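You operate a simulated robot arm through the tools that you are given. There is no shell and no other tool. Be economical: measure what you need, move in short steps, check, and stop when the job is done.

You run a simulated robot arm. Do the job below in one go: nothing can be reset, and whatever is moved stays where it is left.

## Task
Fit the blue and orange stool legs and turn their levers tight.
Fine: each leg goes into the seat's socket by the lever of its colour.

It is judged by the outcome, as a careful person would: the job done as asked, and still so three seconds after it is handed in. It fails if anything else is knocked over, pushed out of place, dropped, spilled or broken.

## Robot
A 7-joint arm with a two-finger parallel gripper, fixed in place. Base frame: the origin is at the foot of the arm, x ahead of it, y to its left, z up; the work surface is at about z = 900. Lengths are in mm, angles in degrees, forces in N, time in s.
With the tool pointing down near the work surface it reaches from about 340 to 740 mm from the base axis. Its first joint turns from -115.0 to 115.0 degrees. Payload 3.91 kg.
The tool frame sits at the grasp point between the pads (the TCP): z along the fingers, y along the line on which they close. The tips reach 30 mm beyond it. Largest opening 110 mm; finger width 20, thickness 10; the body of the gripper, 48 by 112 mm, starts 55 mm behind the TCP.
Orientation is that of the tool frame in the base frame, as a unit quaternion [x, y, z, w]. With the fingers straight down and closing along the base's y, the tool's x points along the base's -x, its y along +y and its z along -z.

## Interface
- The arm moves only by the tool jog_arm. Its argument "commands" is a list of rows, each a list of 7 numbers: the shift along the tool's x, y, z in units of 40 mm (1.0 is 40 mm), then the turn, a rotation vector about the tool's x, y, z in units of 5 degrees (1.0 is 5 degrees), then the opening, from 0 (shut) to 1 (fully open). In form: [[x, y, z, rx, ry, rz, fingers], ...]. A call has 1 to 12 rows; each row shifts and turns the commanded pose from where the row before left it, along the tool's axes as they then stand. A call with a number of a shift or a turn outside -1 to 1 is refused whole. Rows are played at 5 a second. More than 50 mm and 8.6 degrees between two rows, or a gripper value outside its range, and nothing of the call is played. A pose out of reach is approached as far as the arm can. The call stops where the force on the tool passes 90 N (or 10 N more than at its start, if that is more) or the arm is blocked; 0.2 s more then pass. Each finger travels about 108 mm/s and halts on what it meets, pressing with about 23 N; the grip force reading is that of the motor and also rises with nothing between the fingers. The clock runs only during rows and for 0.2 s after the last one: add rows that do not move to give the fingers time. The reply holds the time, the measured pose of the TCP, the force on the tool along the base axes, the opening and the grip force, in the units named above and with some noise.
- Cameras (640 x 400 px; columns grow to the right, rows downward): "scene" is fixed at [219.3, -500, 1472.1]; the picture's right is [0.97, -0.23, 0.00], its down [-0.11, -0.48, -0.87] and it looks along [0.20, 0.84, -0.50] (base axes); focal length 308 px, centre (320, 200). "wrist" rides on the gripper at [-36, 0, -57] in the tool frame; the picture's right is [0.00, -1.00, 0.00], its down [0.97, 0.00, -0.24] and it looks along [0.24, 0.00, 0.97] (tool axes); focal length 218 px, centre (320, 200). There is no depth. A picture from a camera that has moved, and an enlarged one, comes with that camera's place and axes in the base frame and with its lens.
- camera(camera): a new picture of that camera. No time passes.
- raise_lower(by): slides the trunk up (or, below 0, down) by that many mm; the arm rides with it, the base frame stays. It gives what a move gives, with no picture.
- enlarge(camera, box): a new picture of the part [left, top, right, bottom] of that camera's present view, enlarged. No time passes.
- finish_job(): hands the job in; it is judged then, once.

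Work in short steps. Places have to be worked out from the pictures, the camera data and where the tool is seen: move nearer, look again, correct. Check each grasp and each placing, and mend what went wrong. You have 120 turns and 76 pictures in all, those below and enlarged ones among them. Open the gripper and draw the arm clear of the work before you hand the job in, unless the task says otherwise; then end with one line.

The tools are called after "Request:" as name(argument=value, ...) on one line, values as JSON. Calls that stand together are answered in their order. jog_arm: Moves the arm, as the interface text tells. Its arguments: {"type":"object","properties":{"commands":{"type":"array","items":{"type":"array","items":{"type":"number"}}}},"required":["commands"]} The other tools are called the same way: raise_lower (by) slides the trunk up or down; camera (camera) takes a picture; enlarge (camera, box) takes an enlarged picture of a part of a camera's view; finish_job () hands the job in.

At the start:

```text
time_s: 0.0
ee_pos: [482.9, 247.5, 1165.3]
orientation: [0.0, 1.0, 0.0, 0.0]
contact_force: [-0.4, 0.0, -0.2]
grip_width: 110.2
grasp_force: 0.1
trunk travel left (down, up): [-850.0, 140.0]
```

scene: 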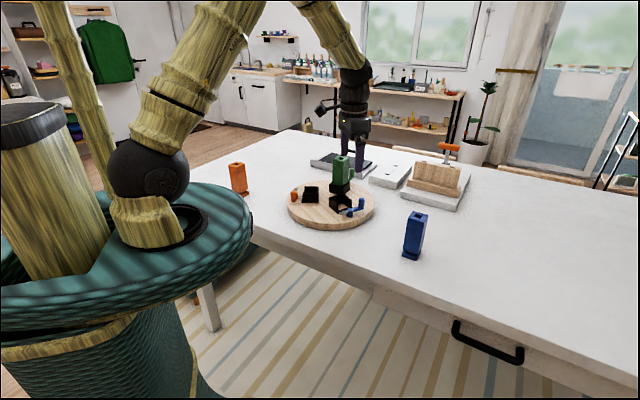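
wrist: 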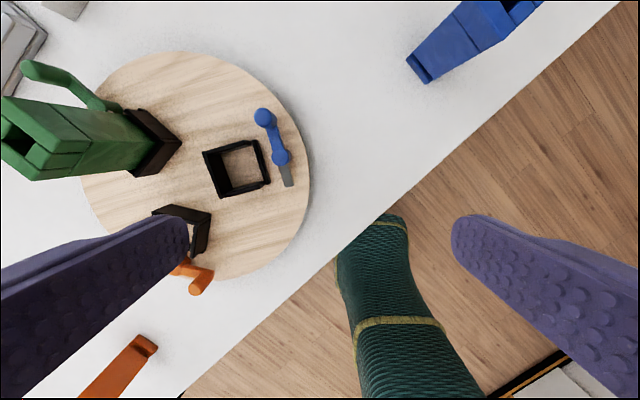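

I start with enlarged views of the seat and the legs to understand the parts.

Request:
enlarge(camera="scene", box=[220, 130, 460, 280])

Request:
enlarge(camera="wrist", box=[0, 0, 400, 300])

```text
2.67 times, centred on (340, 205) of scene
camera zoom: at [219.3, -500.0, 1472.1], right [0.97, -0.23, 0.0], down [-0.11, -0.48, -0.87], along [0.2, 0.84, -0.5], focal length 823 px, centre (267, 187)
```

zoom: 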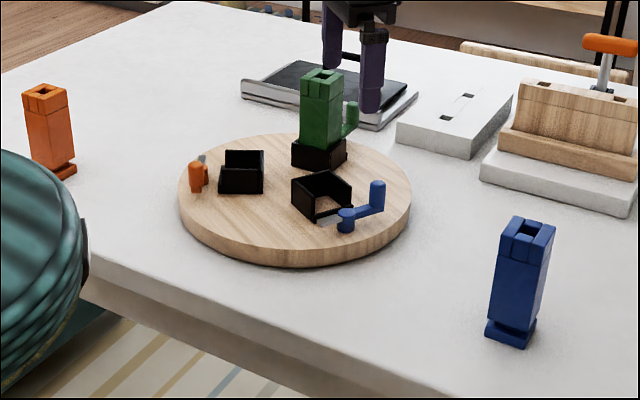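

```text
1.33 times, centred on (200, 150) of wrist
camera zoom: at [517.8, 247.8, 1223.5], right [0.0, -1.0, 0.0], down [-0.97, 0.0, 0.24], along [-0.24, 0.0, -0.97], focal length 291 px, centre (480, 267)
```

zoom: 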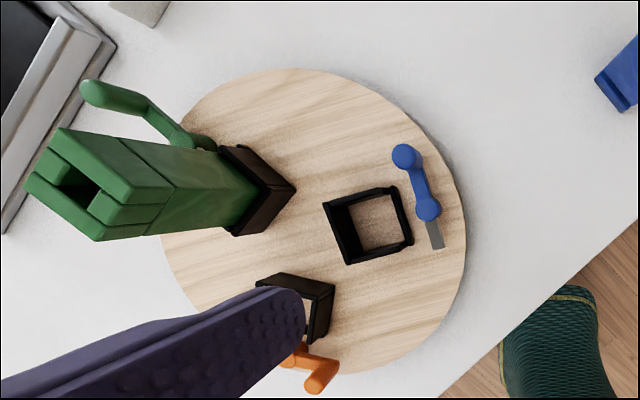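

The blue leg stands near (620, 95), the orange one near (162, 573), and the seat is centred around (480, 395). I move above the seat for a straight-down look at the sockets and levers.

Request:
jog_arm(commands=[[-0.3, 1, 0, 0, 0, 0, 1], [-0.3, 1, 0, 0, 0, 0, 1], [0, 1, 0, 0, 0, 0, 1], [0, 0.5, 0, 0, 0, 0, 1], [0, 0, 0, 0, 0, 0, 1]])

Request:
camera(camera="wrist")

```text
time_s: 1.2
ee_pos: [506.8, 387.8, 1165.7]
orientation: [0.0, 1.0, -0.001, 0.0]
contact_force: [0.7, 0.8, -0.1]
grip_width: 109.8
grasp_force: 0.1
trunk travel left (down, up): [-850.0, 140.0]
```

```text
71 pictures are left
camera wrist: at [541.5, 387.4, 1223.2], right [0.0, -1.0, 0.0], down [-0.97, 0.0, 0.24], along [-0.24, 0.0, -0.97], focal length 218 px, centre (320, 200)
```

wrist: 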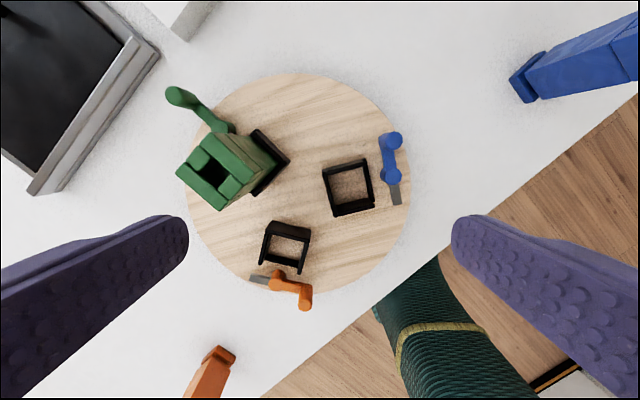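

Request:
enlarge(camera="wrist", box=[160, 70, 420, 320])

Request:
enlarge(camera="scene", box=[280, 145, 390, 235])

Request:
enlarge(camera="scene", box=[380, 195, 450, 270])

```text
1.60 times, centred on (290, 195) of wrist
camera zoom: at [541.5, 387.4, 1223.2], right [0.0, -1.0, 0.0], down [-0.97, 0.0, 0.24], along [-0.24, 0.0, -0.97], focal length 349 px, centre (368, 208)
```

zoom: 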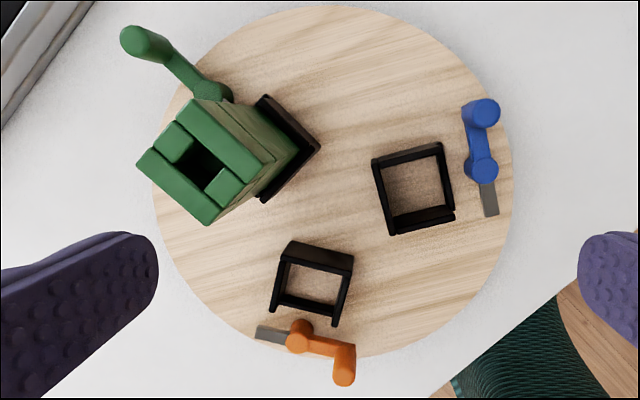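

```text
4.44 times, centred on (335, 190) of scene
camera zoom: at [219.3, -500.0, 1472.1], right [0.97, -0.23, 0.0], down [-0.11, -0.48, -0.87], along [0.2, 0.84, -0.5], focal length 1371 px, centre (253, 244)
```

zoom: 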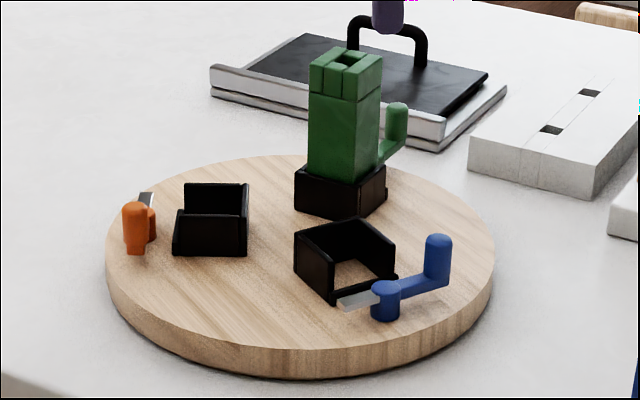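

```text
5.33 times, centred on (415, 232) of scene
camera zoom: at [219.3, -500.0, 1472.1], right [0.97, -0.23, 0.0], down [-0.11, -0.48, -0.87], along [0.2, 0.84, -0.5], focal length 1645 px, centre (-187, 27)
```

zoom: 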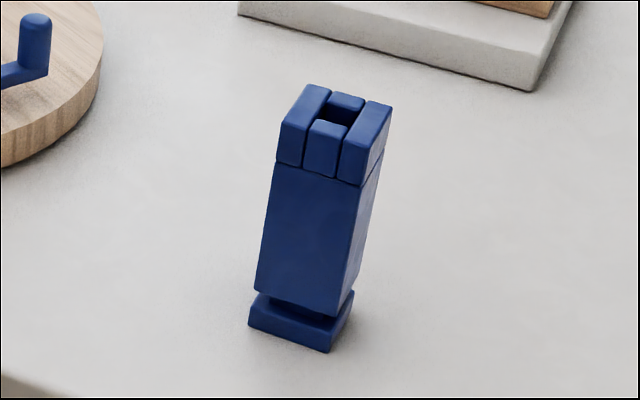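

The sockets are open on their lever sides; green, the finished one, has its handle pointing outwards, so blue and orange each need about 90° clockwise after insertion. Next I go above the blue leg to measure its place and yaw.

Request:
jog_arm(commands=[[-0.4, -0.9, 0, 0, 0, 0, 1], [-0.4, -0.9, 0, 0, 0, 0, 1], [-0.4, -0.9, 0, 0, 0, 0, 1], [-0.4, -0.9, 0, 0, 0, 0, 1], [-0.4, -0.9, 0, 0, 0, 0, 1], [-0.4, -0.9, 0, 0, 0, 0, 1], [-0.4, -0.9, 0, 0, 0, 0, 1], [0, -0.9, 0, 0, 0, 0, 1], [0, 0, 0, 0, 0, 0, 1]])

Request:
camera(camera="wrist")

```text
time_s: 3.2
ee_pos: [622.3, 100.3, 1164.8]
orientation: [-0.001, 1.0, 0.0, 0.0]
contact_force: [0.9, 0.4, 0.6]
grip_width: 109.9
grasp_force: 0.1
trunk travel left (down, up): [-850.0, 140.0]
```

```text
67 pictures are left
camera wrist: at [655.4, 100.3, 1221.5], right [0.0, -1.0, 0.0], down [-0.97, 0.0, 0.24], along [-0.24, 0.0, -0.97], focal length 218 px, centre (320, 200)
```

wrist: 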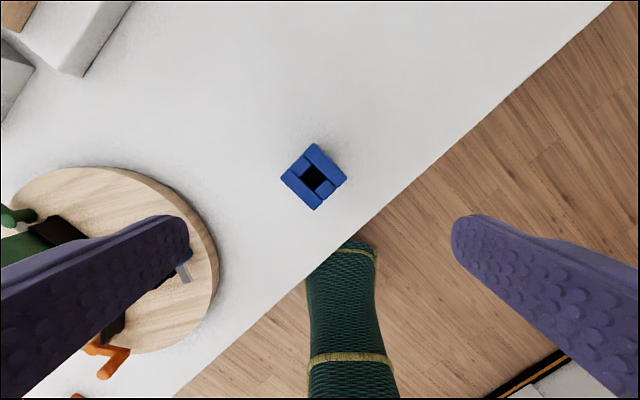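

Request:
enlarge(camera="wrist", box=[260, 130, 380, 220])

```text
4.44 times, centred on (320, 175) of wrist
camera zoom: at [655.4, 100.3, 1221.5], right [0.0, -1.0, 0.0], down [-0.97, 0.0, 0.24], along [-0.24, 0.0, -0.97], focal length 970 px, centre (320, 311)
```

zoom: 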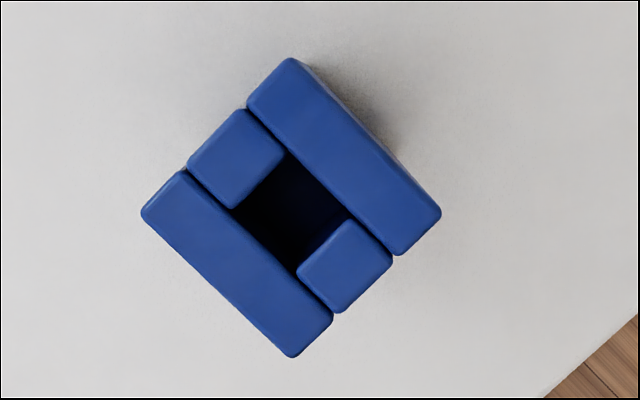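

The leg's top is a 41 mm square at 45°, centred around (629, 106) if its top is near z = 1035. I line up, turn 45° and come down part of the way.

Request:
jog_arm(commands=[[-0.175, 0.15, 0, 0, 0, -1, 1], [0, 0, 0, 0, 0, -1, 1], [0, 0, 0, 0, 0, -1, 1], [0, 0, 0, 0, 0, -1, 1], [0, 0, 0, 0, 0, -1, 1], [0, 0, 0, 0, 0, -1, 1], [0, 0, 0, 0, 0, -1, 1], [0, 0, 0, 0, 0, -1, 1], [0, 0, 0, 0, 0, -1, 1], [0, 0, 0.75, 0, 0, 0, 1], [0, 0, 0.75, 0, 0, 0, 1], [0, 0, 0, 0, 0, 0, 1]])

Request:
camera(camera="wrist")

Request:
camera(camera="scene")

```text
time_s: 5.8
ee_pos: [626.1, 107.2, 1106.1]
orientation: [-0.382, 0.924, 0.0, 0.0]
contact_force: [0.5, -0.2, 0.4]
grip_width: 110.2
grasp_force: 0.1
trunk travel left (down, up): [-850.0, 140.0]
```

```text
65 pictures are left
camera wrist: at [649.5, 132.4, 1163.2], right [0.71, -0.71, 0.0], down [-0.69, -0.69, 0.24], along [-0.17, -0.17, -0.97], focal length 218 px, centre (320, 200)
```

wrist: 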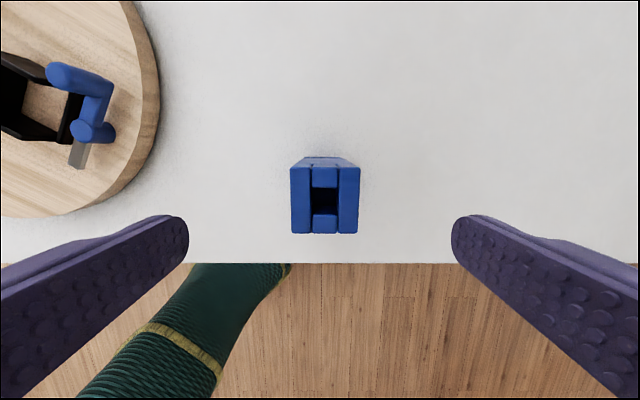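

```text
64 pictures are left
```

scene: 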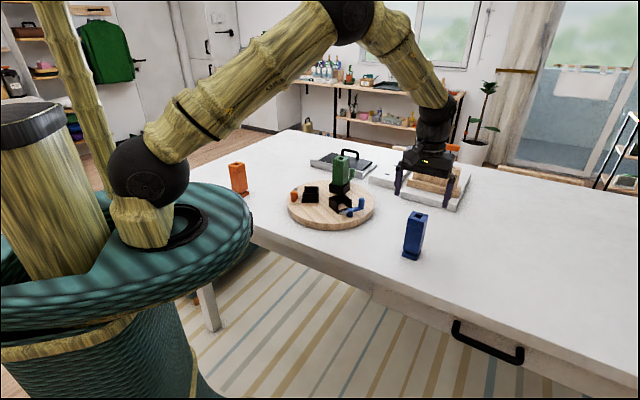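

The leg sits squarely between the fingers. I come down to about z = 1000, so the gripper body stays above the leg's top, and close.

Request:
jog_arm(commands=[[-0.035, -0.045, 0.9, 0, 0, 0, 1], [0, 0, 0.9, 0, 0, 0, 1], [0, 0, 0.8, 0, 0, 0, 1], [0, 0, 0, 0, 0, 0, 1]])

Request:
camera(camera="wrist")

Request:
enlarge(camera="scene", box=[360, 150, 480, 270])

```text
time_s: 6.8
ee_pos: [628.7, 108.8, 1002.3]
orientation: [-0.383, 0.924, 0.0, 0.001]
contact_force: [0.5, 0.5, -0.2]
grip_width: 110.2
grasp_force: 0.0
trunk travel left (down, up): [-850.0, 140.0]
```

```text
63 pictures are left
camera wrist: at [652.7, 133.0, 1059.9], right [0.71, -0.71, 0.0], down [-0.69, -0.69, 0.24], along [-0.17, -0.17, -0.97], focal length 218 px, centre (320, 200)
```

wrist: 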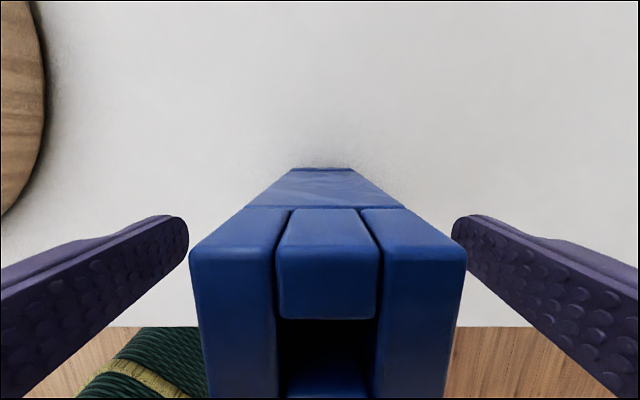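

```text
3.33 times, centred on (420, 210) of scene
camera zoom: at [219.3, -500.0, 1472.1], right [0.97, -0.23, 0.0], down [-0.11, -0.48, -0.87], along [0.2, 0.84, -0.5], focal length 1028 px, centre (-13, 167)
```

zoom: 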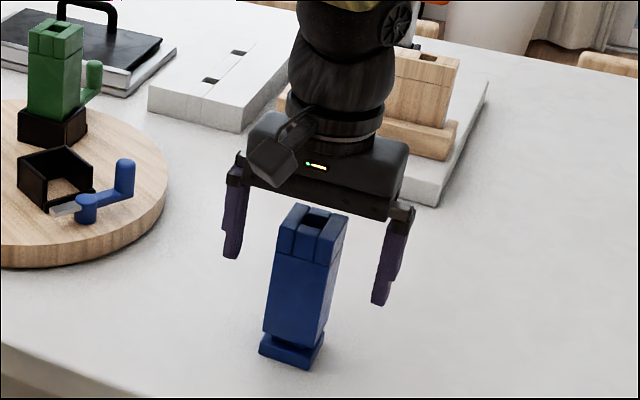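

Leg top is at about z = 1030, centred. Closing the fingers on it.

Request:
jog_arm(commands=[[0, 0, 0, 0, 0, 0, 0.6], [0, 0, 0, 0, 0, 0, 0.4], [0, 0, 0, 0, 0, 0, 0.2], [0, 0, 0, 0, 0, 0, 0.2], [0, 0, 0, 0, 0, 0, 0.2]])

```text
time_s: 8.0
ee_pos: [629.4, 107.0, 1002.0]
orientation: [-0.383, 0.924, 0.0, -0.001]
contact_force: [1.0, -0.9, 1.9]
grip_width: 43.9
grasp_force: 22.9
trunk travel left (down, up): [-850.0, 140.0]
```

Gripped at 44 mm. I triangulated the blue socket at about (490, 351), rim z ≈ 951, yaw ≈ 14.5°. I lift the leg well clear and turn it to the socket's yaw.

Request:
jog_arm(commands=[[0, 0, -0.3, 0, 0, 0, 0.2], [0, 0, -0.8, 0, 0, 0, 0.2], [0, 0, -0.9, 0, 0, 0, 0.2], [0, 0, -0.9, 0, 0, 0, 0.2], [0, 0, -0.7, 0, 0, 0.5, 0.2], [0, 0, 0, 0, 0, 0.9, 0.2], [0, 0, 0, 0, 0, 0.9, 0.2], [0, 0, 0, 0, 0, 0.9, 0.2], [0, 0, 0, 0, 0, 0.9, 0.2], [0, 0, 0, 0, 0, 1, 0.2], [0, 0, 0, 0, 0, 1, 0.2], [0, 0, 0, 0, 0, 0, 0.2]])

Request:
jog_arm(commands=[[0.39, 0.8525, 0, 0, 0, 0, 0.2], [0.39, 0.8525, 0, 0, 0, 0, 0.2], [0.39, 0.8525, 0, 0, 0, 0, 0.2], [0.39, 0.8525, 0, 0, 0, 0, 0.2], [0.39, 0.8525, 0, 0, 0, 0, 0.2], [0.39, 0.8525, 0, 0, 0, 0, 0.2], [0.39, 0.8525, 0, 0, 0, 0, 0.2], [0.39, 0.8525, 0, 0, 0, 0, 0.2], [0, 0, 0, 0, 0, 0, 0.2], [0, 0, 0, 0, 0, 0, 0.2]])

Request:
camera(camera="wrist")

Request:
camera(camera="scene")

```text
time_s: 10.6
ee_pos: [628.6, 104.5, 1146.1]
orientation: [-0.126, 0.992, -0.001, 0.0]
contact_force: [0.7, 0.8, -2.6]
grip_width: 43.9
grasp_force: 23.5
trunk travel left (down, up): [-850.0, 140.0]
```

```text
time_s: 12.8
ee_pos: [441.0, 339.6, 1145.7]
orientation: [-0.127, 0.992, 0.0, 0.0]
contact_force: [-0.7, 0.6, -1.3]
grip_width: 43.9
grasp_force: 22.9
trunk travel left (down, up): [-850.0, 140.0]
```

```text
61 pictures are left
camera wrist: at [473.9, 350.0, 1202.9], right [0.25, -0.97, 0.0], down [-0.94, -0.24, 0.24], along [-0.23, -0.06, -0.97], focal length 218 px, centre (320, 200)
```

wrist: 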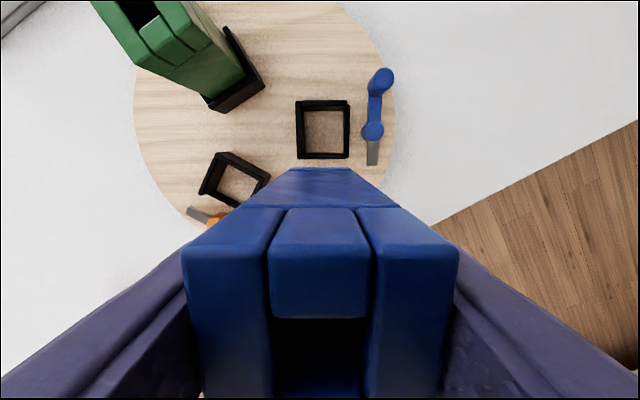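

```text
60 pictures are left
```

scene: 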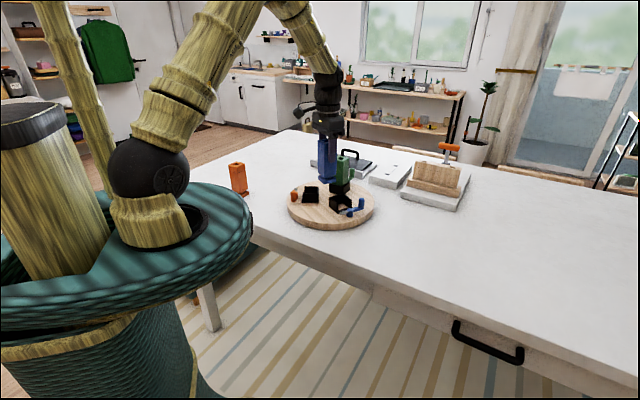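

Blue socket is fully in view; zoom in for exact position and yaw.

Request:
enlarge(camera="wrist", box=[270, 60, 410, 180])

```text
3.33 times, centred on (340, 120) of wrist
camera zoom: at [473.9, 350.0, 1202.9], right [0.25, -0.97, 0.0], down [-0.94, -0.24, 0.24], along [-0.23, -0.06, -0.97], focal length 728 px, centre (253, 467)
```

zoom: 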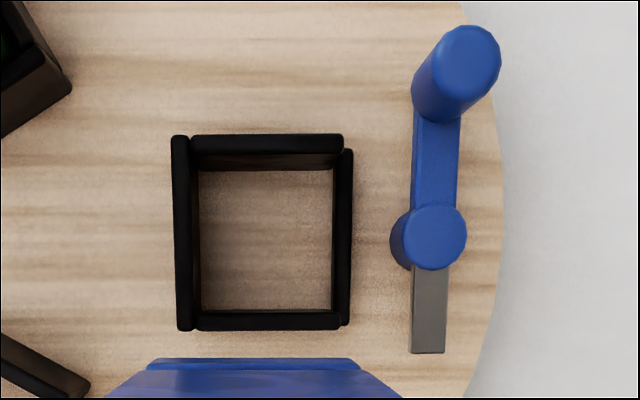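

The socket centre comes out at (491.8, 351.5) and the yaw matches. I check how the leg sits in the fingers along tool x using an enlargement of the held leg.

Request:
enlarge(camera="wrist", box=[260, 150, 380, 225])

```text
5.33 times, centred on (320, 188) of wrist
camera zoom: at [473.9, 350.0, 1202.9], right [0.25, -0.97, 0.0], down [-0.94, -0.24, 0.24], along [-0.23, -0.06, -0.97], focal length 1164 px, centre (320, 267)
```

zoom: 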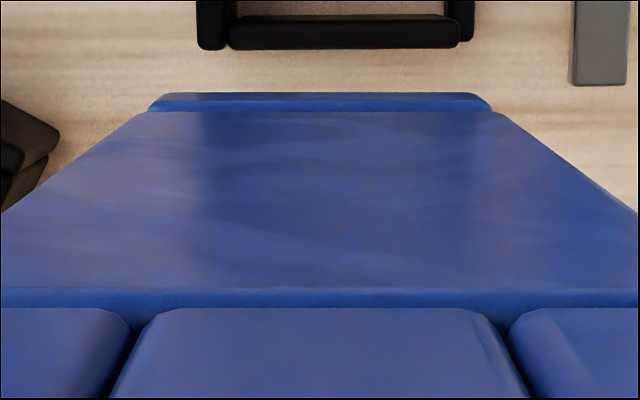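

The leg's centre is about 1 mm off the TCP in tool x. I go to TCP (492.8, 351.8) and lower to just above the rim.

Request:
jog_arm(commands=[[-0.67, -0.016, 0, 0, 0, 0, 0.2], [-0.66, -0.015, 0, 0, 0, 0, 0.2], [0, 0, 0.7, 0, 0, 0, 0.2], [0, 0, 0.7, 0, 0, 0, 0.2], [0, 0, 0.6, 0, 0, 0, 0.2], [0, 0, 0, 0, 0, 0, 0.2], [0, 0, 0, 0, 0, 0, 0.2]])

Request:
camera(camera="wrist")

Request:
enlarge(camera="scene", box=[280, 125, 400, 235])

```text
time_s: 14.4
ee_pos: [490.3, 351.9, 1068.0]
orientation: [-0.127, 0.992, 0.001, 0.001]
contact_force: [2.6, 0.2, 12.0]
grip_width: 44.2
grasp_force: 23.4
trunk travel left (down, up): [-850.0, 140.0]
```

```text
57 pictures are left
camera wrist: at [524.2, 360.7, 1125.1], right [0.25, -0.97, 0.0], down [-0.94, -0.24, 0.24], along [-0.23, -0.06, -0.97], focal length 218 px, centre (320, 200)
```

wrist: 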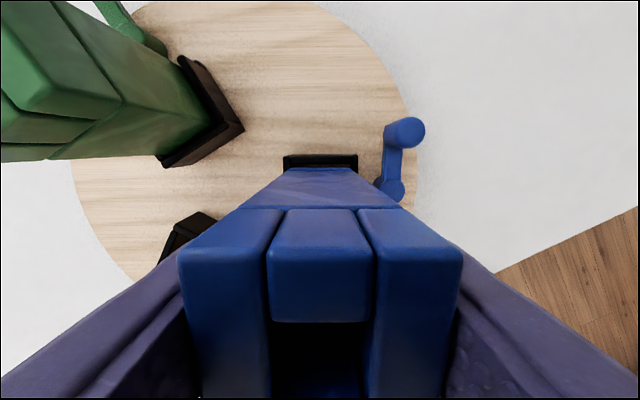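

```text
3.64 times, centred on (340, 180) of scene
camera zoom: at [219.3, -500.0, 1472.1], right [0.97, -0.23, 0.0], down [-0.11, -0.48, -0.87], along [0.2, 0.84, -0.5], focal length 1122 px, centre (247, 273)
```

zoom: 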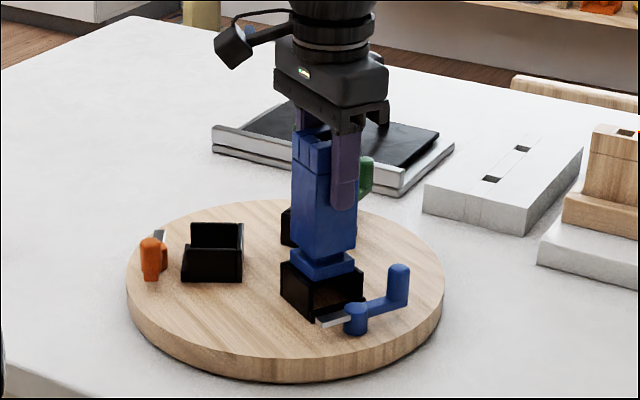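

Contact of 12 N at z = 1068 means the foot already touches the rim (rim ≈ 966). I look closer to see which side it sits on.

Request:
enlarge(camera="scene", box=[315, 185, 375, 225])

Request:
enlarge(camera="wrist", box=[270, 140, 430, 220])

```text
10.00 times, centred on (345, 205) of scene
camera zoom: at [219.3, -500.0, 1472.1], right [0.97, -0.23, 0.0], down [-0.11, -0.48, -0.87], along [0.2, 0.84, -0.5], focal length 3085 px, centre (70, 150)
```

zoom: 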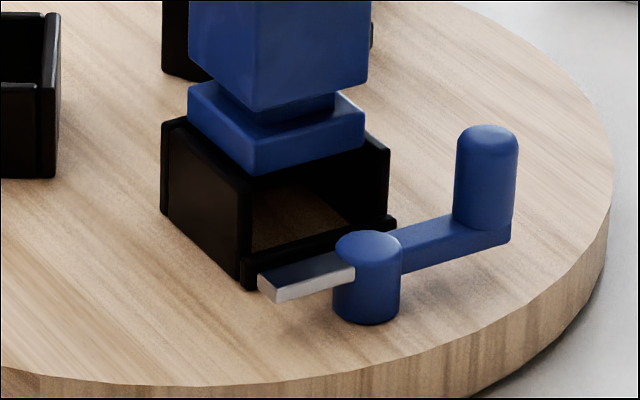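

```text
4.00 times, centred on (350, 180) of wrist
camera zoom: at [524.2, 360.7, 1125.1], right [0.25, -0.97, 0.0], down [-0.94, -0.24, 0.24], along [-0.23, -0.06, -0.97], focal length 873 px, centre (200, 280)
```

zoom: 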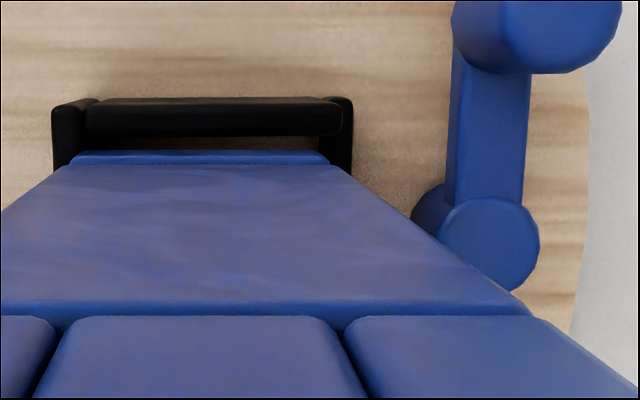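

The foot sits slightly too far toward −x and +y, on the walls there. I lift 6 mm, shift about 1.3 mm and 1.8 mm in the tool plane, and read the pose.

Request:
jog_arm(commands=[[0, 0, -0.2, 0, 0, 0, 0.2], [-0.03, -0.045, 0, 0, 0, 0, 0.2], [0, 0, 0, 0, 0, 0, 0.2], [0, 0, 0, 0, 0, 0, 0.2]])

Request:
enlarge(camera="wrist", box=[270, 140, 430, 220])

```text
time_s: 15.4
ee_pos: [492.8, 351.1, 1073.7]
orientation: [-0.126, 0.992, -0.001, -0.001]
contact_force: [-0.4, 0.6, -2.0]
grip_width: 43.9
grasp_force: 23.2
trunk travel left (down, up): [-850.0, 140.0]
```

```text
4.00 times, centred on (350, 180) of wrist
camera zoom: at [526.0, 359.4, 1130.9], right [0.25, -0.97, 0.0], down [-0.94, -0.24, 0.24], along [-0.23, -0.06, -0.97], focal length 873 px, centre (200, 280)
```

zoom: 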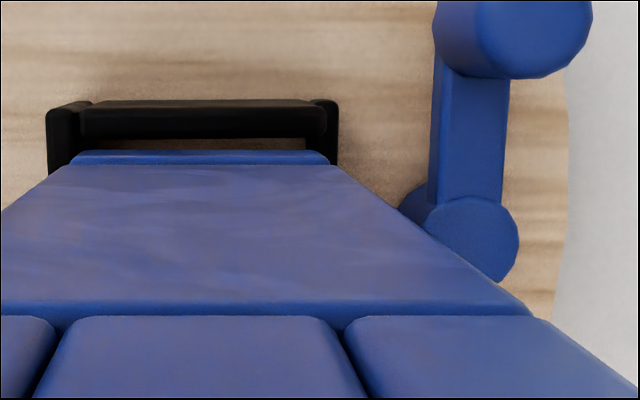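

Now the foot sits inside the wall edges with about 2 mm at the front. I lower slowly and watch the force.

Request:
jog_arm(commands=[[0, 0, 0.15, 0, 0, 0, 0.2], [0, 0, 0.15, 0, 0, 0, 0.2], [0, 0, 0, 0, 0, 0, 0.2]])

```text
time_s: 16.2
ee_pos: [493.0, 350.7, 1063.2]
orientation: [-0.126, 0.992, 0.0, 0.0]
contact_force: [-0.5, -0.8, -2.6]
grip_width: 43.9
grasp_force: 23.4
trunk travel left (down, up): [-850.0, 140.0]
```

It is below the earlier contact height with no force, so it has entered the socket. Continuing down.

Request:
jog_arm(commands=[[0, 0, 0.15, 0, 0, 0, 0.2], [0, 0, 0.15, 0, 0, 0, 0.2], [0, 0, 0.15, 0, 0, 0, 0.2], [0, 0, 0, 0, 0, 0, 0.2]])

Request:
enlarge(camera="scene", box=[315, 175, 375, 225])

```text
time_s: 17.2
ee_pos: [491.2, 350.2, 1043.4]
orientation: [-0.127, 0.992, 0.0, 0.0]
contact_force: [0.1, 0.0, -2.8]
grip_width: 44.1
grasp_force: 23.1
trunk travel left (down, up): [-850.0, 140.0]
```

```text
8.00 times, centred on (345, 200) of scene
camera zoom: at [219.3, -500.0, 1472.1], right [0.97, -0.23, 0.0], down [-0.11, -0.48, -0.87], along [0.2, 0.84, -0.5], focal length 2468 px, centre (120, 200)
```

zoom: 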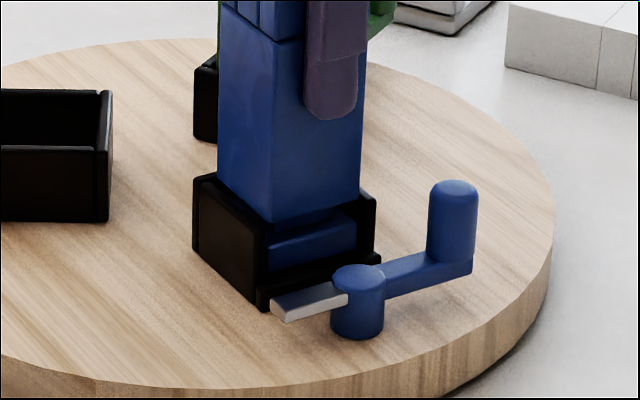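

Nicely inside. I continue down in small steps to find the floor.

Request:
jog_arm(commands=[[0, 0, 0.12, 0, 0, 0, 0.2], [0, 0, 0.12, 0, 0, 0, 0.2], [0, 0, 0, 0, 0, 0, 0.2]])

```text
time_s: 18.0
ee_pos: [492.6, 349.3, 1034.5]
orientation: [-0.126, 0.992, -0.001, 0.0]
contact_force: [0.7, -0.3, -2.8]
grip_width: 44.1
grasp_force: 23.4
trunk travel left (down, up): [-850.0, 140.0]
```

Request:
jog_arm(commands=[[0, 0, 0.1, 0, 0, 0, 0.2], [0, 0, 0.1, 0, 0, 0, 0.2], [0, 0, 0, 0, 0, 0, 0.2]])

Request:
enlarge(camera="scene", box=[315, 175, 375, 225])

```text
time_s: 18.8
ee_pos: [492.5, 349.5, 1029.8]
orientation: [-0.126, 0.992, 0.001, 0.001]
contact_force: [0.3, -0.4, 20.3]
grip_width: 43.5
grasp_force: 23.0
trunk travel left (down, up): [-850.0, 140.0]
```

```text
8.00 times, centred on (345, 200) of scene
camera zoom: at [219.3, -500.0, 1472.1], right [0.97, -0.23, 0.0], down [-0.11, -0.48, -0.87], along [0.2, 0.84, -0.5], focal length 2468 px, centre (120, 200)
```

zoom: 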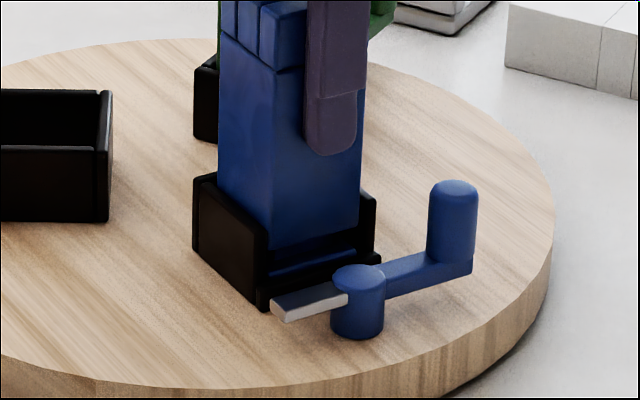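

Seated: 20 N up at TCP z ≈ 1030, with the foot below the lip and the neck at tongue height. I relieve the push, open partly and rise.

Request:
jog_arm(commands=[[0, 0, -0.08, 0, 0, 0, 0.2], [0, 0, 0, 0, 0, 0, 0.5], [0, 0, 0, 0, 0, 0, 0.7], [0, 0, 0, 0, 0, 0, 0.7], [0, 0, -0.5, 0, 0, 0, 0.7], [0, 0, -0.8, 0, 0, 0, 0.7], [0, 0, -0.9, 0, 0, 0, 0.7], [0, 0, -0.9, 0, 0, 0, 0.7], [0, 0, 0, 0, 0, 0, 0.7]])

Request:
camera(camera="wrist")

Request:
enlarge(camera="scene", box=[280, 145, 390, 235])

```text
time_s: 20.8
ee_pos: [493.9, 350.6, 1152.8]
orientation: [-0.126, 0.992, 0.0, -0.001]
contact_force: [0.7, -1.4, -0.1]
grip_width: 76.8
grasp_force: 0.0
trunk travel left (down, up): [-850.0, 140.0]
```

```text
50 pictures are left
camera wrist: at [526.7, 358.4, 1209.7], right [0.25, -0.97, 0.0], down [-0.94, -0.24, 0.24], along [-0.23, -0.06, -0.97], focal length 218 px, centre (320, 200)
```

wrist: 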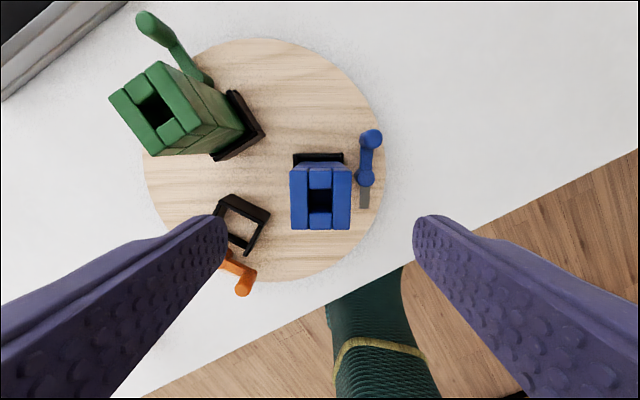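

```text
4.44 times, centred on (335, 190) of scene
camera zoom: at [219.3, -500.0, 1472.1], right [0.97, -0.23, 0.0], down [-0.11, -0.48, -0.87], along [0.2, 0.84, -0.5], focal length 1371 px, centre (253, 244)
```

zoom: 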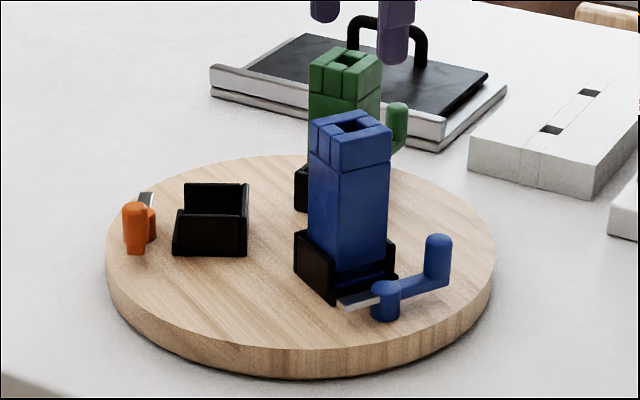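

Blue leg stands in its socket. Next the blue lever: peg at about (548, 309) with top z ≈ 980, pivot near (504, 298). I go above the peg with the gripper at −30.5° yaw, so the body stays clear of the leg, and look.

Request:
jog_arm(commands=[[-0.525, -0.67, 0, 0, 0, 0, 0.7], [-0.525, -0.675, 0, 0, 0, 0, 0.7], [0, 0, 0, 0, 0, 1, 0.7], [0, 0, 0, 0, 0, 1, 0.7], [0, 0, 0, 0, 0, 1, 0.7], [0, 0, 0, 0, 0, 1, 0.7], [0, 0, 0, 0, 0, 1, 0.7], [0, 0, 0, 0, 0, 1, 0.7], [0, 0, 0, 0, 0, 1, 0.7], [0, 0, 0, 0, 0, 1, 0.7], [0, 0, 0, 0, 0, 1, 0.7], [0, 0, 0, 0, 0, 0, 0.7]])

Request:
camera(camera="wrist")

```text
time_s: 23.4
ee_pos: [548.3, 307.7, 1154.1]
orientation: [0.263, 0.965, 0.0, 0.0]
contact_force: [-0.3, 0.4, 0.1]
grip_width: 76.9
grasp_force: 0.0
trunk travel left (down, up): [-850.0, 140.0]
```

```text
48 pictures are left
camera wrist: at [576.3, 289.0, 1211.3], right [-0.51, -0.86, 0.0], down [-0.84, 0.49, 0.24], along [-0.21, 0.12, -0.97], focal length 218 px, centre (320, 200)
```

wrist: 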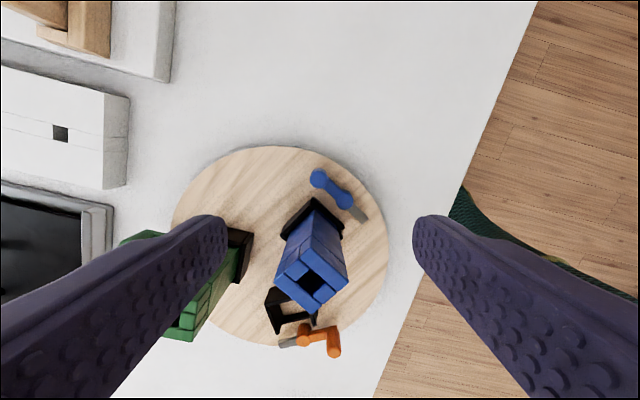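

Peg at about (547.8, 307), matching. I descend with fingers half open and check before the last bit.

Request:
jog_arm(commands=[[0, 0, 0.9, 0, 0, 0, 0.5], [0, 0, 0.9, 0, 0, 0, 0.5], [0, 0, 0.9, 0, 0, 0, 0.5], [0, 0, 0.8, 0, 0, 0, 0.5], [0, 0, 0, 0, 0, 0, 0.5]])

Request:
camera(camera="wrist")

Request:
enlarge(camera="scene", box=[305, 135, 415, 235])

```text
time_s: 24.6
ee_pos: [547.8, 308.1, 1013.3]
orientation: [0.263, 0.965, 0.001, 0.0]
contact_force: [-0.1, -0.1, -0.9]
grip_width: 55.0
grasp_force: 0.0
trunk travel left (down, up): [-850.0, 140.0]
```

```text
47 pictures are left
camera wrist: at [577.2, 288.8, 1070.3], right [-0.51, -0.86, 0.0], down [-0.84, 0.49, 0.24], along [-0.21, 0.12, -0.97], focal length 218 px, centre (320, 200)
```

wrist: 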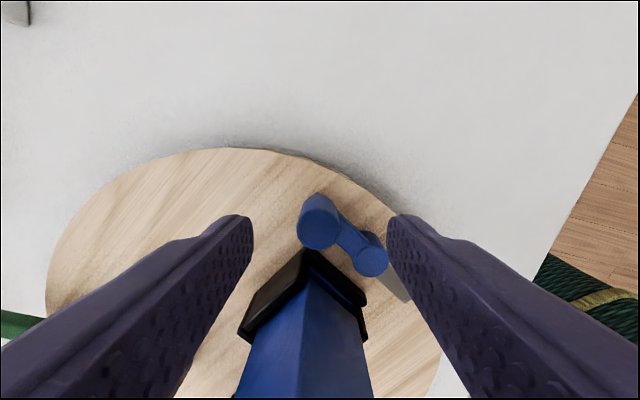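

```text
4.00 times, centred on (360, 185) of scene
camera zoom: at [219.3, -500.0, 1472.1], right [0.97, -0.23, 0.0], down [-0.11, -0.48, -0.87], along [0.2, 0.84, -0.5], focal length 1234 px, centre (160, 260)
```

zoom: 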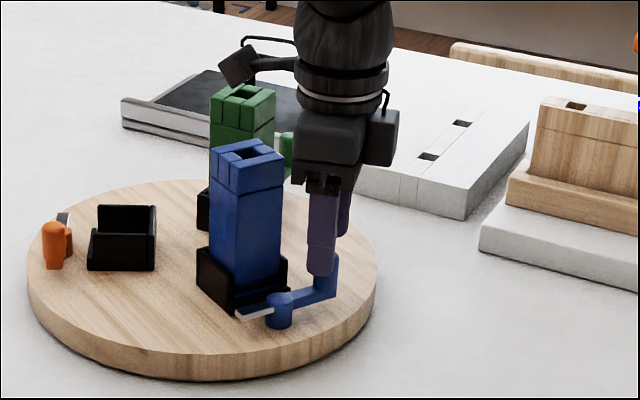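

Peg is centred between the fingers. I lower 26 mm so the tips sit around z = 957 and close.

Request:
jog_arm(commands=[[0, 0, 0.33, 0, 0, 0, 0.5], [0, 0, 0.32, 0, 0, 0, 0.5], [0, 0, 0, 0, 0, 0, 0.3], [0, 0, 0, 0, 0, 0, 0.1], [0, 0, 0, 0, 0, 0, 0], [0, 0, 0, 0, 0, 0, 0]])

```text
time_s: 26.0
ee_pos: [547.8, 307.1, 988.3]
orientation: [0.263, 0.965, 0.0, 0.0]
contact_force: [1.6, 0.8, 0.4]
grip_width: 19.3
grasp_force: 23.7
trunk travel left (down, up): [-850.0, 140.0]
```

Peg gripped (19 mm). I begin the clockwise arc about pivot ≈ (504.6, 295.8), radius 44.5: first 30°, then check.

Request:
jog_arm(commands=[[-0.177, -0.23, 0, 0, 0, 0, 0], [-0.112, -0.268, 0, 0, 0, 0, 0], [0, 0, 0, 0, 0, 0, 0]])

Request:
enlarge(camera="scene", box=[305, 165, 415, 235])

```text
time_s: 26.8
ee_pos: [547.5, 282.5, 987.6]
orientation: [0.264, 0.965, -0.002, -0.001]
contact_force: [2.8, -0.9, 1.1]
grip_width: 19.4
grasp_force: 23.0
trunk travel left (down, up): [-850.0, 140.0]
```

```text
5.71 times, centred on (360, 200) of scene
camera zoom: at [219.3, -500.0, 1472.1], right [0.97, -0.23, 0.0], down [-0.11, -0.48, -0.87], along [0.2, 0.84, -0.5], focal length 1763 px, centre (91, 200)
```

zoom: 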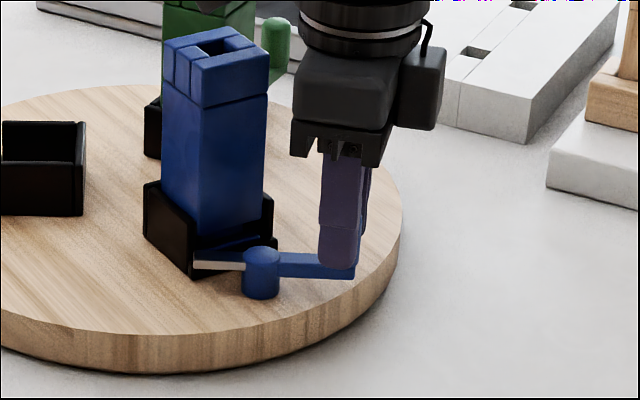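

The lever follows with low force. Continuing the arc.

Request:
jog_arm(commands=[[-0.0385, -0.288, 0, 0, 0, 0, 0], [0.037, -0.288, 0, 0, 0, 0, 0], [0, 0, 0, 0, 0, 0, 0]])

Request:
jog_arm(commands=[[0.111, -0.2685, 0, 0, 0, 0, 0], [0, 0, 0, 0, 0, 0, 0]])

Request:
enlarge(camera="scene", box=[305, 165, 415, 235])

```text
time_s: 27.6
ee_pos: [533.2, 265.7, 989.0]
orientation: [0.264, 0.965, 0.0, 0.0]
contact_force: [4.1, 2.9, 2.8]
grip_width: 19.2
grasp_force: 22.8
trunk travel left (down, up): [-850.0, 140.0]
```

```text
time_s: 28.2
ee_pos: [525.0, 258.5, 987.4]
orientation: [0.263, 0.965, -0.001, -0.001]
contact_force: [1.8, 3.9, 0.8]
grip_width: 19.2
grasp_force: 23.1
trunk travel left (down, up): [-850.0, 140.0]
```

```text
5.71 times, centred on (360, 200) of scene
camera zoom: at [219.3, -500.0, 1472.1], right [0.97, -0.23, 0.0], down [-0.11, -0.48, -0.87], along [0.2, 0.84, -0.5], focal length 1763 px, centre (91, 200)
```

zoom: 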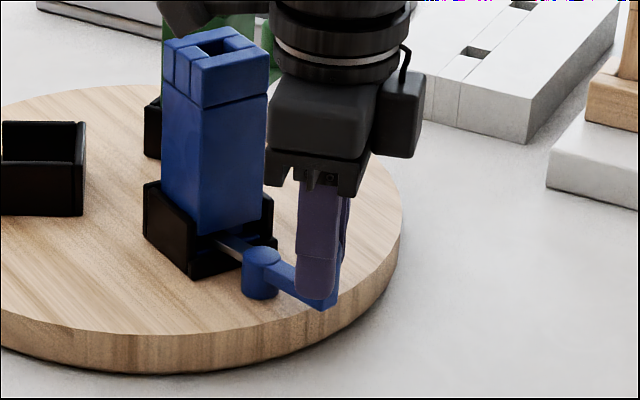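

The tongue enters the neck. Final step to the radial position, then a small extra to feel the stop.

Request:
jog_arm(commands=[[0.176, -0.231, 0, 0, 0, 0, 0], [0, 0, 0, 0, 0, 0, 0]])

Request:
jog_arm(commands=[[0.07, -0.065, 0, 0, 0, 0, 0], [0, 0, 0, 0, 0, 0, 0]])

Request:
enlarge(camera="scene", box=[305, 165, 415, 235])

```text
time_s: 28.8
ee_pos: [516.8, 253.4, 987.7]
orientation: [0.263, 0.965, 0.0, 0.001]
contact_force: [5.9, 3.3, 0.3]
grip_width: 19.5
grasp_force: 23.3
trunk travel left (down, up): [-850.0, 140.0]
```

```text
time_s: 29.4
ee_pos: [513.8, 252.5, 987.4]
orientation: [0.264, 0.965, 0.0, 0.001]
contact_force: [11.2, 3.5, 4.5]
grip_width: 19.5
grasp_force: 23.0
trunk travel left (down, up): [-850.0, 140.0]
```

```text
5.71 times, centred on (360, 200) of scene
camera zoom: at [219.3, -500.0, 1472.1], right [0.97, -0.23, 0.0], down [-0.11, -0.48, -0.87], along [0.2, 0.84, -0.5], focal length 1763 px, centre (91, 200)
```

zoom: 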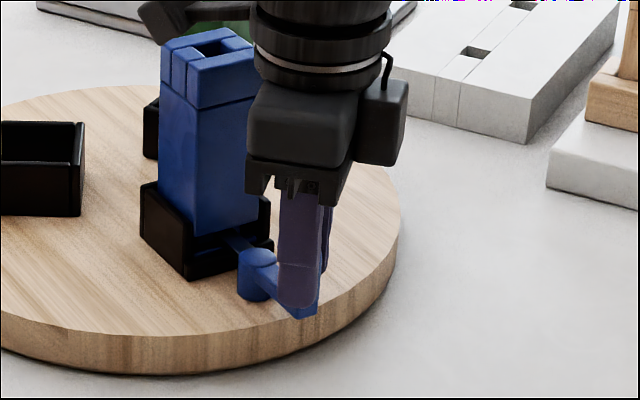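

The lever has hit its stop (force rises to 11 N and the seat gave slightly). I stop here, open the fingers and rise.

Request:
jog_arm(commands=[[0, 0, 0, 0, 0, 0, 0.2], [0, 0, 0, 0, 0, 0, 0.45], [0, 0, 0, 0, 0, 0, 0.45], [0, 0, -0.7, 0, 0, 0, 0.45], [0, 0, -0.9, 0, 0, 0, 0.45], [0, 0, -0.9, 0, 0, 0, 0.45], [0, 0, -0.9, 0, 0, 0, 0.45], [0, 0, -0.9, 0, 0, 0, 0.45], [0, 0, 0, 0, 0, 0, 0.45]])

Request:
camera(camera="wrist")

Request:
enlarge(camera="scene", box=[280, 145, 390, 235])

```text
time_s: 31.4
ee_pos: [510.7, 252.4, 1160.6]
orientation: [0.262, 0.965, -0.001, 0.0]
contact_force: [0.9, -0.3, 0.2]
grip_width: 49.5
grasp_force: 0.1
trunk travel left (down, up): [-850.0, 140.0]
```

```text
42 pictures are left
camera wrist: at [539.4, 233.0, 1217.0], right [-0.51, -0.86, 0.0], down [-0.84, 0.49, 0.24], along [-0.21, 0.12, -0.97], focal length 218 px, centre (320, 200)
```

wrist: 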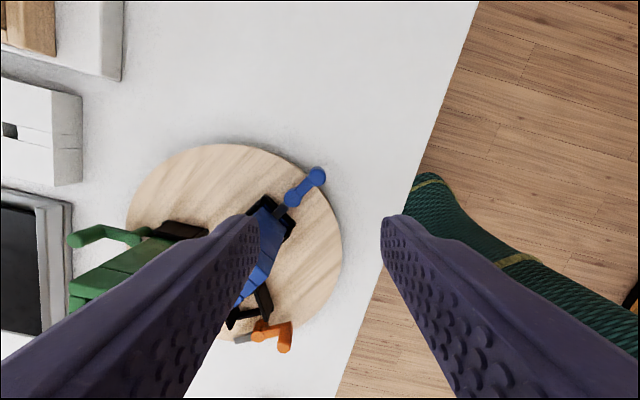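

```text
4.44 times, centred on (335, 190) of scene
camera zoom: at [219.3, -500.0, 1472.1], right [0.97, -0.23, 0.0], down [-0.11, -0.48, -0.87], along [0.2, 0.84, -0.5], focal length 1371 px, centre (253, 244)
```

zoom: 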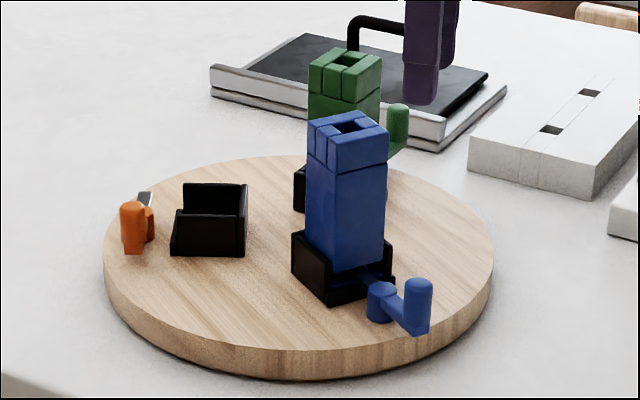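

Blue is locked with its handle pointing outwards like green's. Now for the orange leg: I turn the wrist back first, then travel.

Request:
jog_arm(commands=[[0, 0, 0, 0, 0, -1, 0.7], [0, 0, 0, 0, 0, -1, 1], [0, 0, 0, 0, 0, -1, 1], [0, 0, 0, 0, 0, -1, 1], [0, 0, 0, 0, 0, -1, 1], [0, 0, 0, 0, 0, -1, 1], [0, 0, 0, 0, 0, -1, 1], [0, 0, 0, 0, 0, -1, 1], [0, 0, 0, 0, 0, -1, 1], [0, 0, 0, 0, 0, -1, 1], [0, 0, 0, 0, 0, -1, 1], [0, 0, 0, 0, 0, -1, 1]])

```text
time_s: 34.0
ee_pos: [511.3, 252.9, 1160.3]
orientation: [-0.256, 0.967, 0.0, 0.0]
contact_force: [-0.3, 0.0, 0.1]
grip_width: 110.2
grasp_force: 0.0
trunk travel left (down, up): [-850.0, 140.0]
```

Request:
jog_arm(commands=[[0.305, 0.92, 0, 0, 0, 0, 1], [0.305, 0.92, 0, 0, 0, 0, 1], [0.305, 0.92, 0, 0, 0, 0, 1], [0.305, 0.92, 0, 0, 0, 0, 1], [0.305, 0.92, 0, 0, 0, 0, 1], [0.305, 0.92, 0, 0, 0, 0, 1], [0.305, 0.92, 0, 0, 0, 0, 1], [0.305, 0.92, 0, 0, 0, 0, 1], [0.305, 0.92, 0, 0, 0, 0, 1], [0.305, 0.92, 0, 0, 0, 0, 1], [0.305, 0.92, 0, 0, 0, 0, 1], [0.305, 0.92, 0, 0, 0, 0, 1]])

Request:
camera(camera="wrist")

```text
time_s: 36.6
ee_pos: [162.9, 567.8, 1158.8]
orientation: [-0.255, 0.967, 0.0, 0.0]
contact_force: [-0.1, -0.2, 0.0]
grip_width: 110.3
grasp_force: 0.0
trunk travel left (down, up): [-850.0, 140.0]
```

```text
40 pictures are left
camera wrist: at [193.3, 586.5, 1216.2], right [0.49, -0.87, 0.0], down [-0.84, -0.48, 0.24], along [-0.21, -0.12, -0.97], focal length 218 px, centre (320, 200)
```

wrist: 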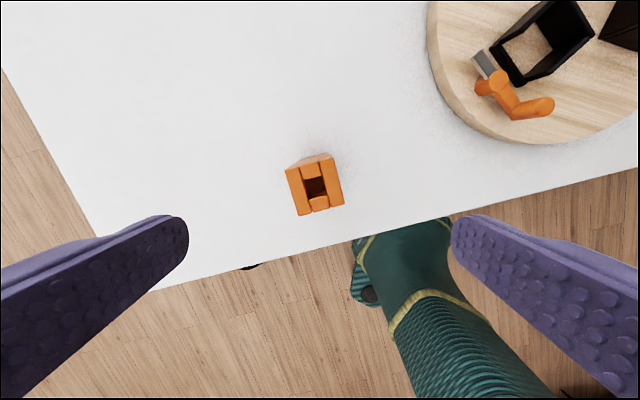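

Request:
enlarge(camera="wrist", box=[260, 140, 380, 230])

Request:
enlarge(camera="wrist", box=[420, 0, 640, 150])

```text
4.44 times, centred on (320, 185) of wrist
camera zoom: at [193.3, 586.5, 1216.2], right [0.49, -0.87, 0.0], down [-0.84, -0.48, 0.24], along [-0.21, -0.12, -0.97], focal length 970 px, centre (320, 267)
```

zoom: 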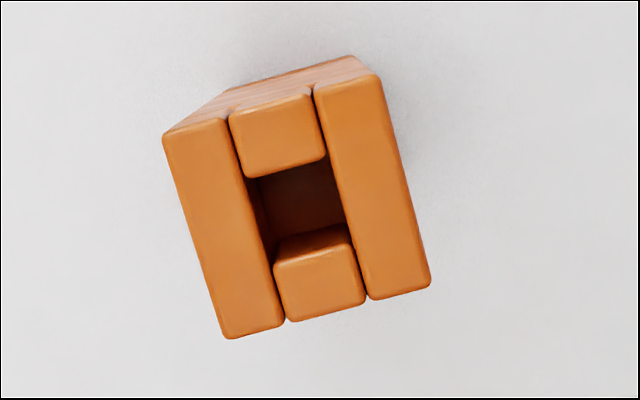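

```text
2.67 times, centred on (530, 75) of wrist
camera zoom: at [193.3, 586.5, 1216.2], right [0.49, -0.87, 0.0], down [-0.84, -0.48, 0.24], along [-0.21, -0.12, -0.97], focal length 582 px, centre (-240, 533)
```

zoom: 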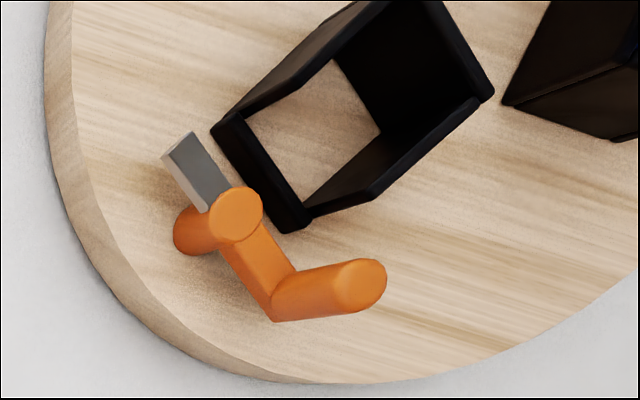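

Orange leg is centred at (161.6, 573.2), yaw 45°. I align to it and lower to just above its top, then look.

Request:
jog_arm(commands=[[-0.038, 0.133, 0, 0, 0, -0.765, 1], [0, 0, 0, 0, 0, -0.765, 1], [0, 0, 0, 0, 0, -0.765, 1], [0, 0, 0, 0, 0, -0.765, 1], [0, 0, 0.8, 0, 0, 0, 1], [0, 0, 0.6, 0, 0, 0, 1], [0, 0, 0, 0, 0, 0, 1]])

Request:
camera(camera="wrist")

```text
time_s: 38.2
ee_pos: [164.3, 570.5, 1104.3]
orientation: [-0.381, 0.925, 0.0, 0.0]
contact_force: [-0.6, 0.1, -0.5]
grip_width: 110.0
grasp_force: 0.1
trunk travel left (down, up): [-850.0, 140.0]
```

```text
37 pictures are left
camera wrist: at [188.0, 596.4, 1161.7], right [0.71, -0.71, 0.0], down [-0.69, -0.68, 0.24], along [-0.17, -0.17, -0.97], focal length 218 px, centre (320, 200)
```

wrist: 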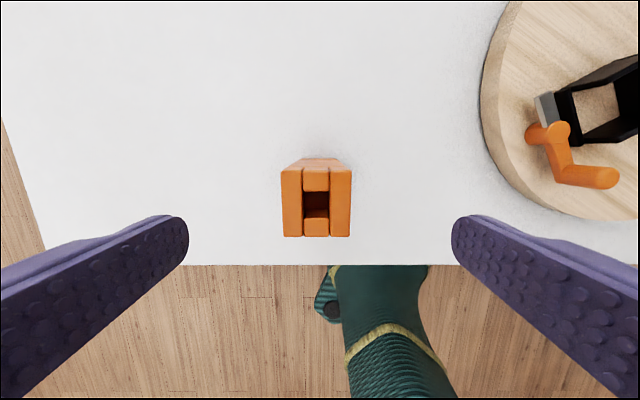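

Aligned; small correction and down to z ≈ 1002, then close.

Request:
jog_arm(commands=[[-0.045, 0.06, 0.85, 0, 0, 0, 1], [0, 0, 0.85, 0, 0, 0, 1], [0, 0, 0.85, 0, 0, 0, 1], [0, 0, 0, 0, 0, 0, 0.7], [0, 0, 0, 0, 0, 0, 0.4], [0, 0, 0, 0, 0, 0, 0.2], [0, 0, 0, 0, 0, 0, 0.2], [0, 0, 0, 0, 0, 0, 0.2]])

Request:
camera(camera="wrist")

```text
time_s: 40.0
ee_pos: [164.8, 573.2, 1002.7]
orientation: [-0.381, 0.925, 0.0, 0.001]
contact_force: [-1.1, 0.3, 1.7]
grip_width: 43.8
grasp_force: 23.1
trunk travel left (down, up): [-850.0, 140.0]
```

```text
36 pictures are left
camera wrist: at [190.0, 598.8, 1059.9], right [0.71, -0.71, 0.0], down [-0.69, -0.68, 0.24], along [-0.17, -0.17, -0.97], focal length 218 px, centre (320, 200)
```

wrist: 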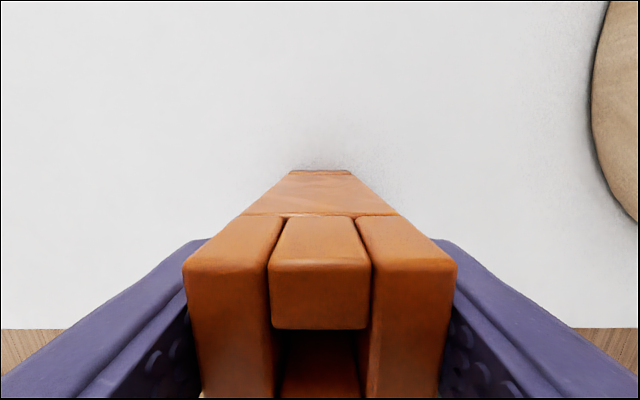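

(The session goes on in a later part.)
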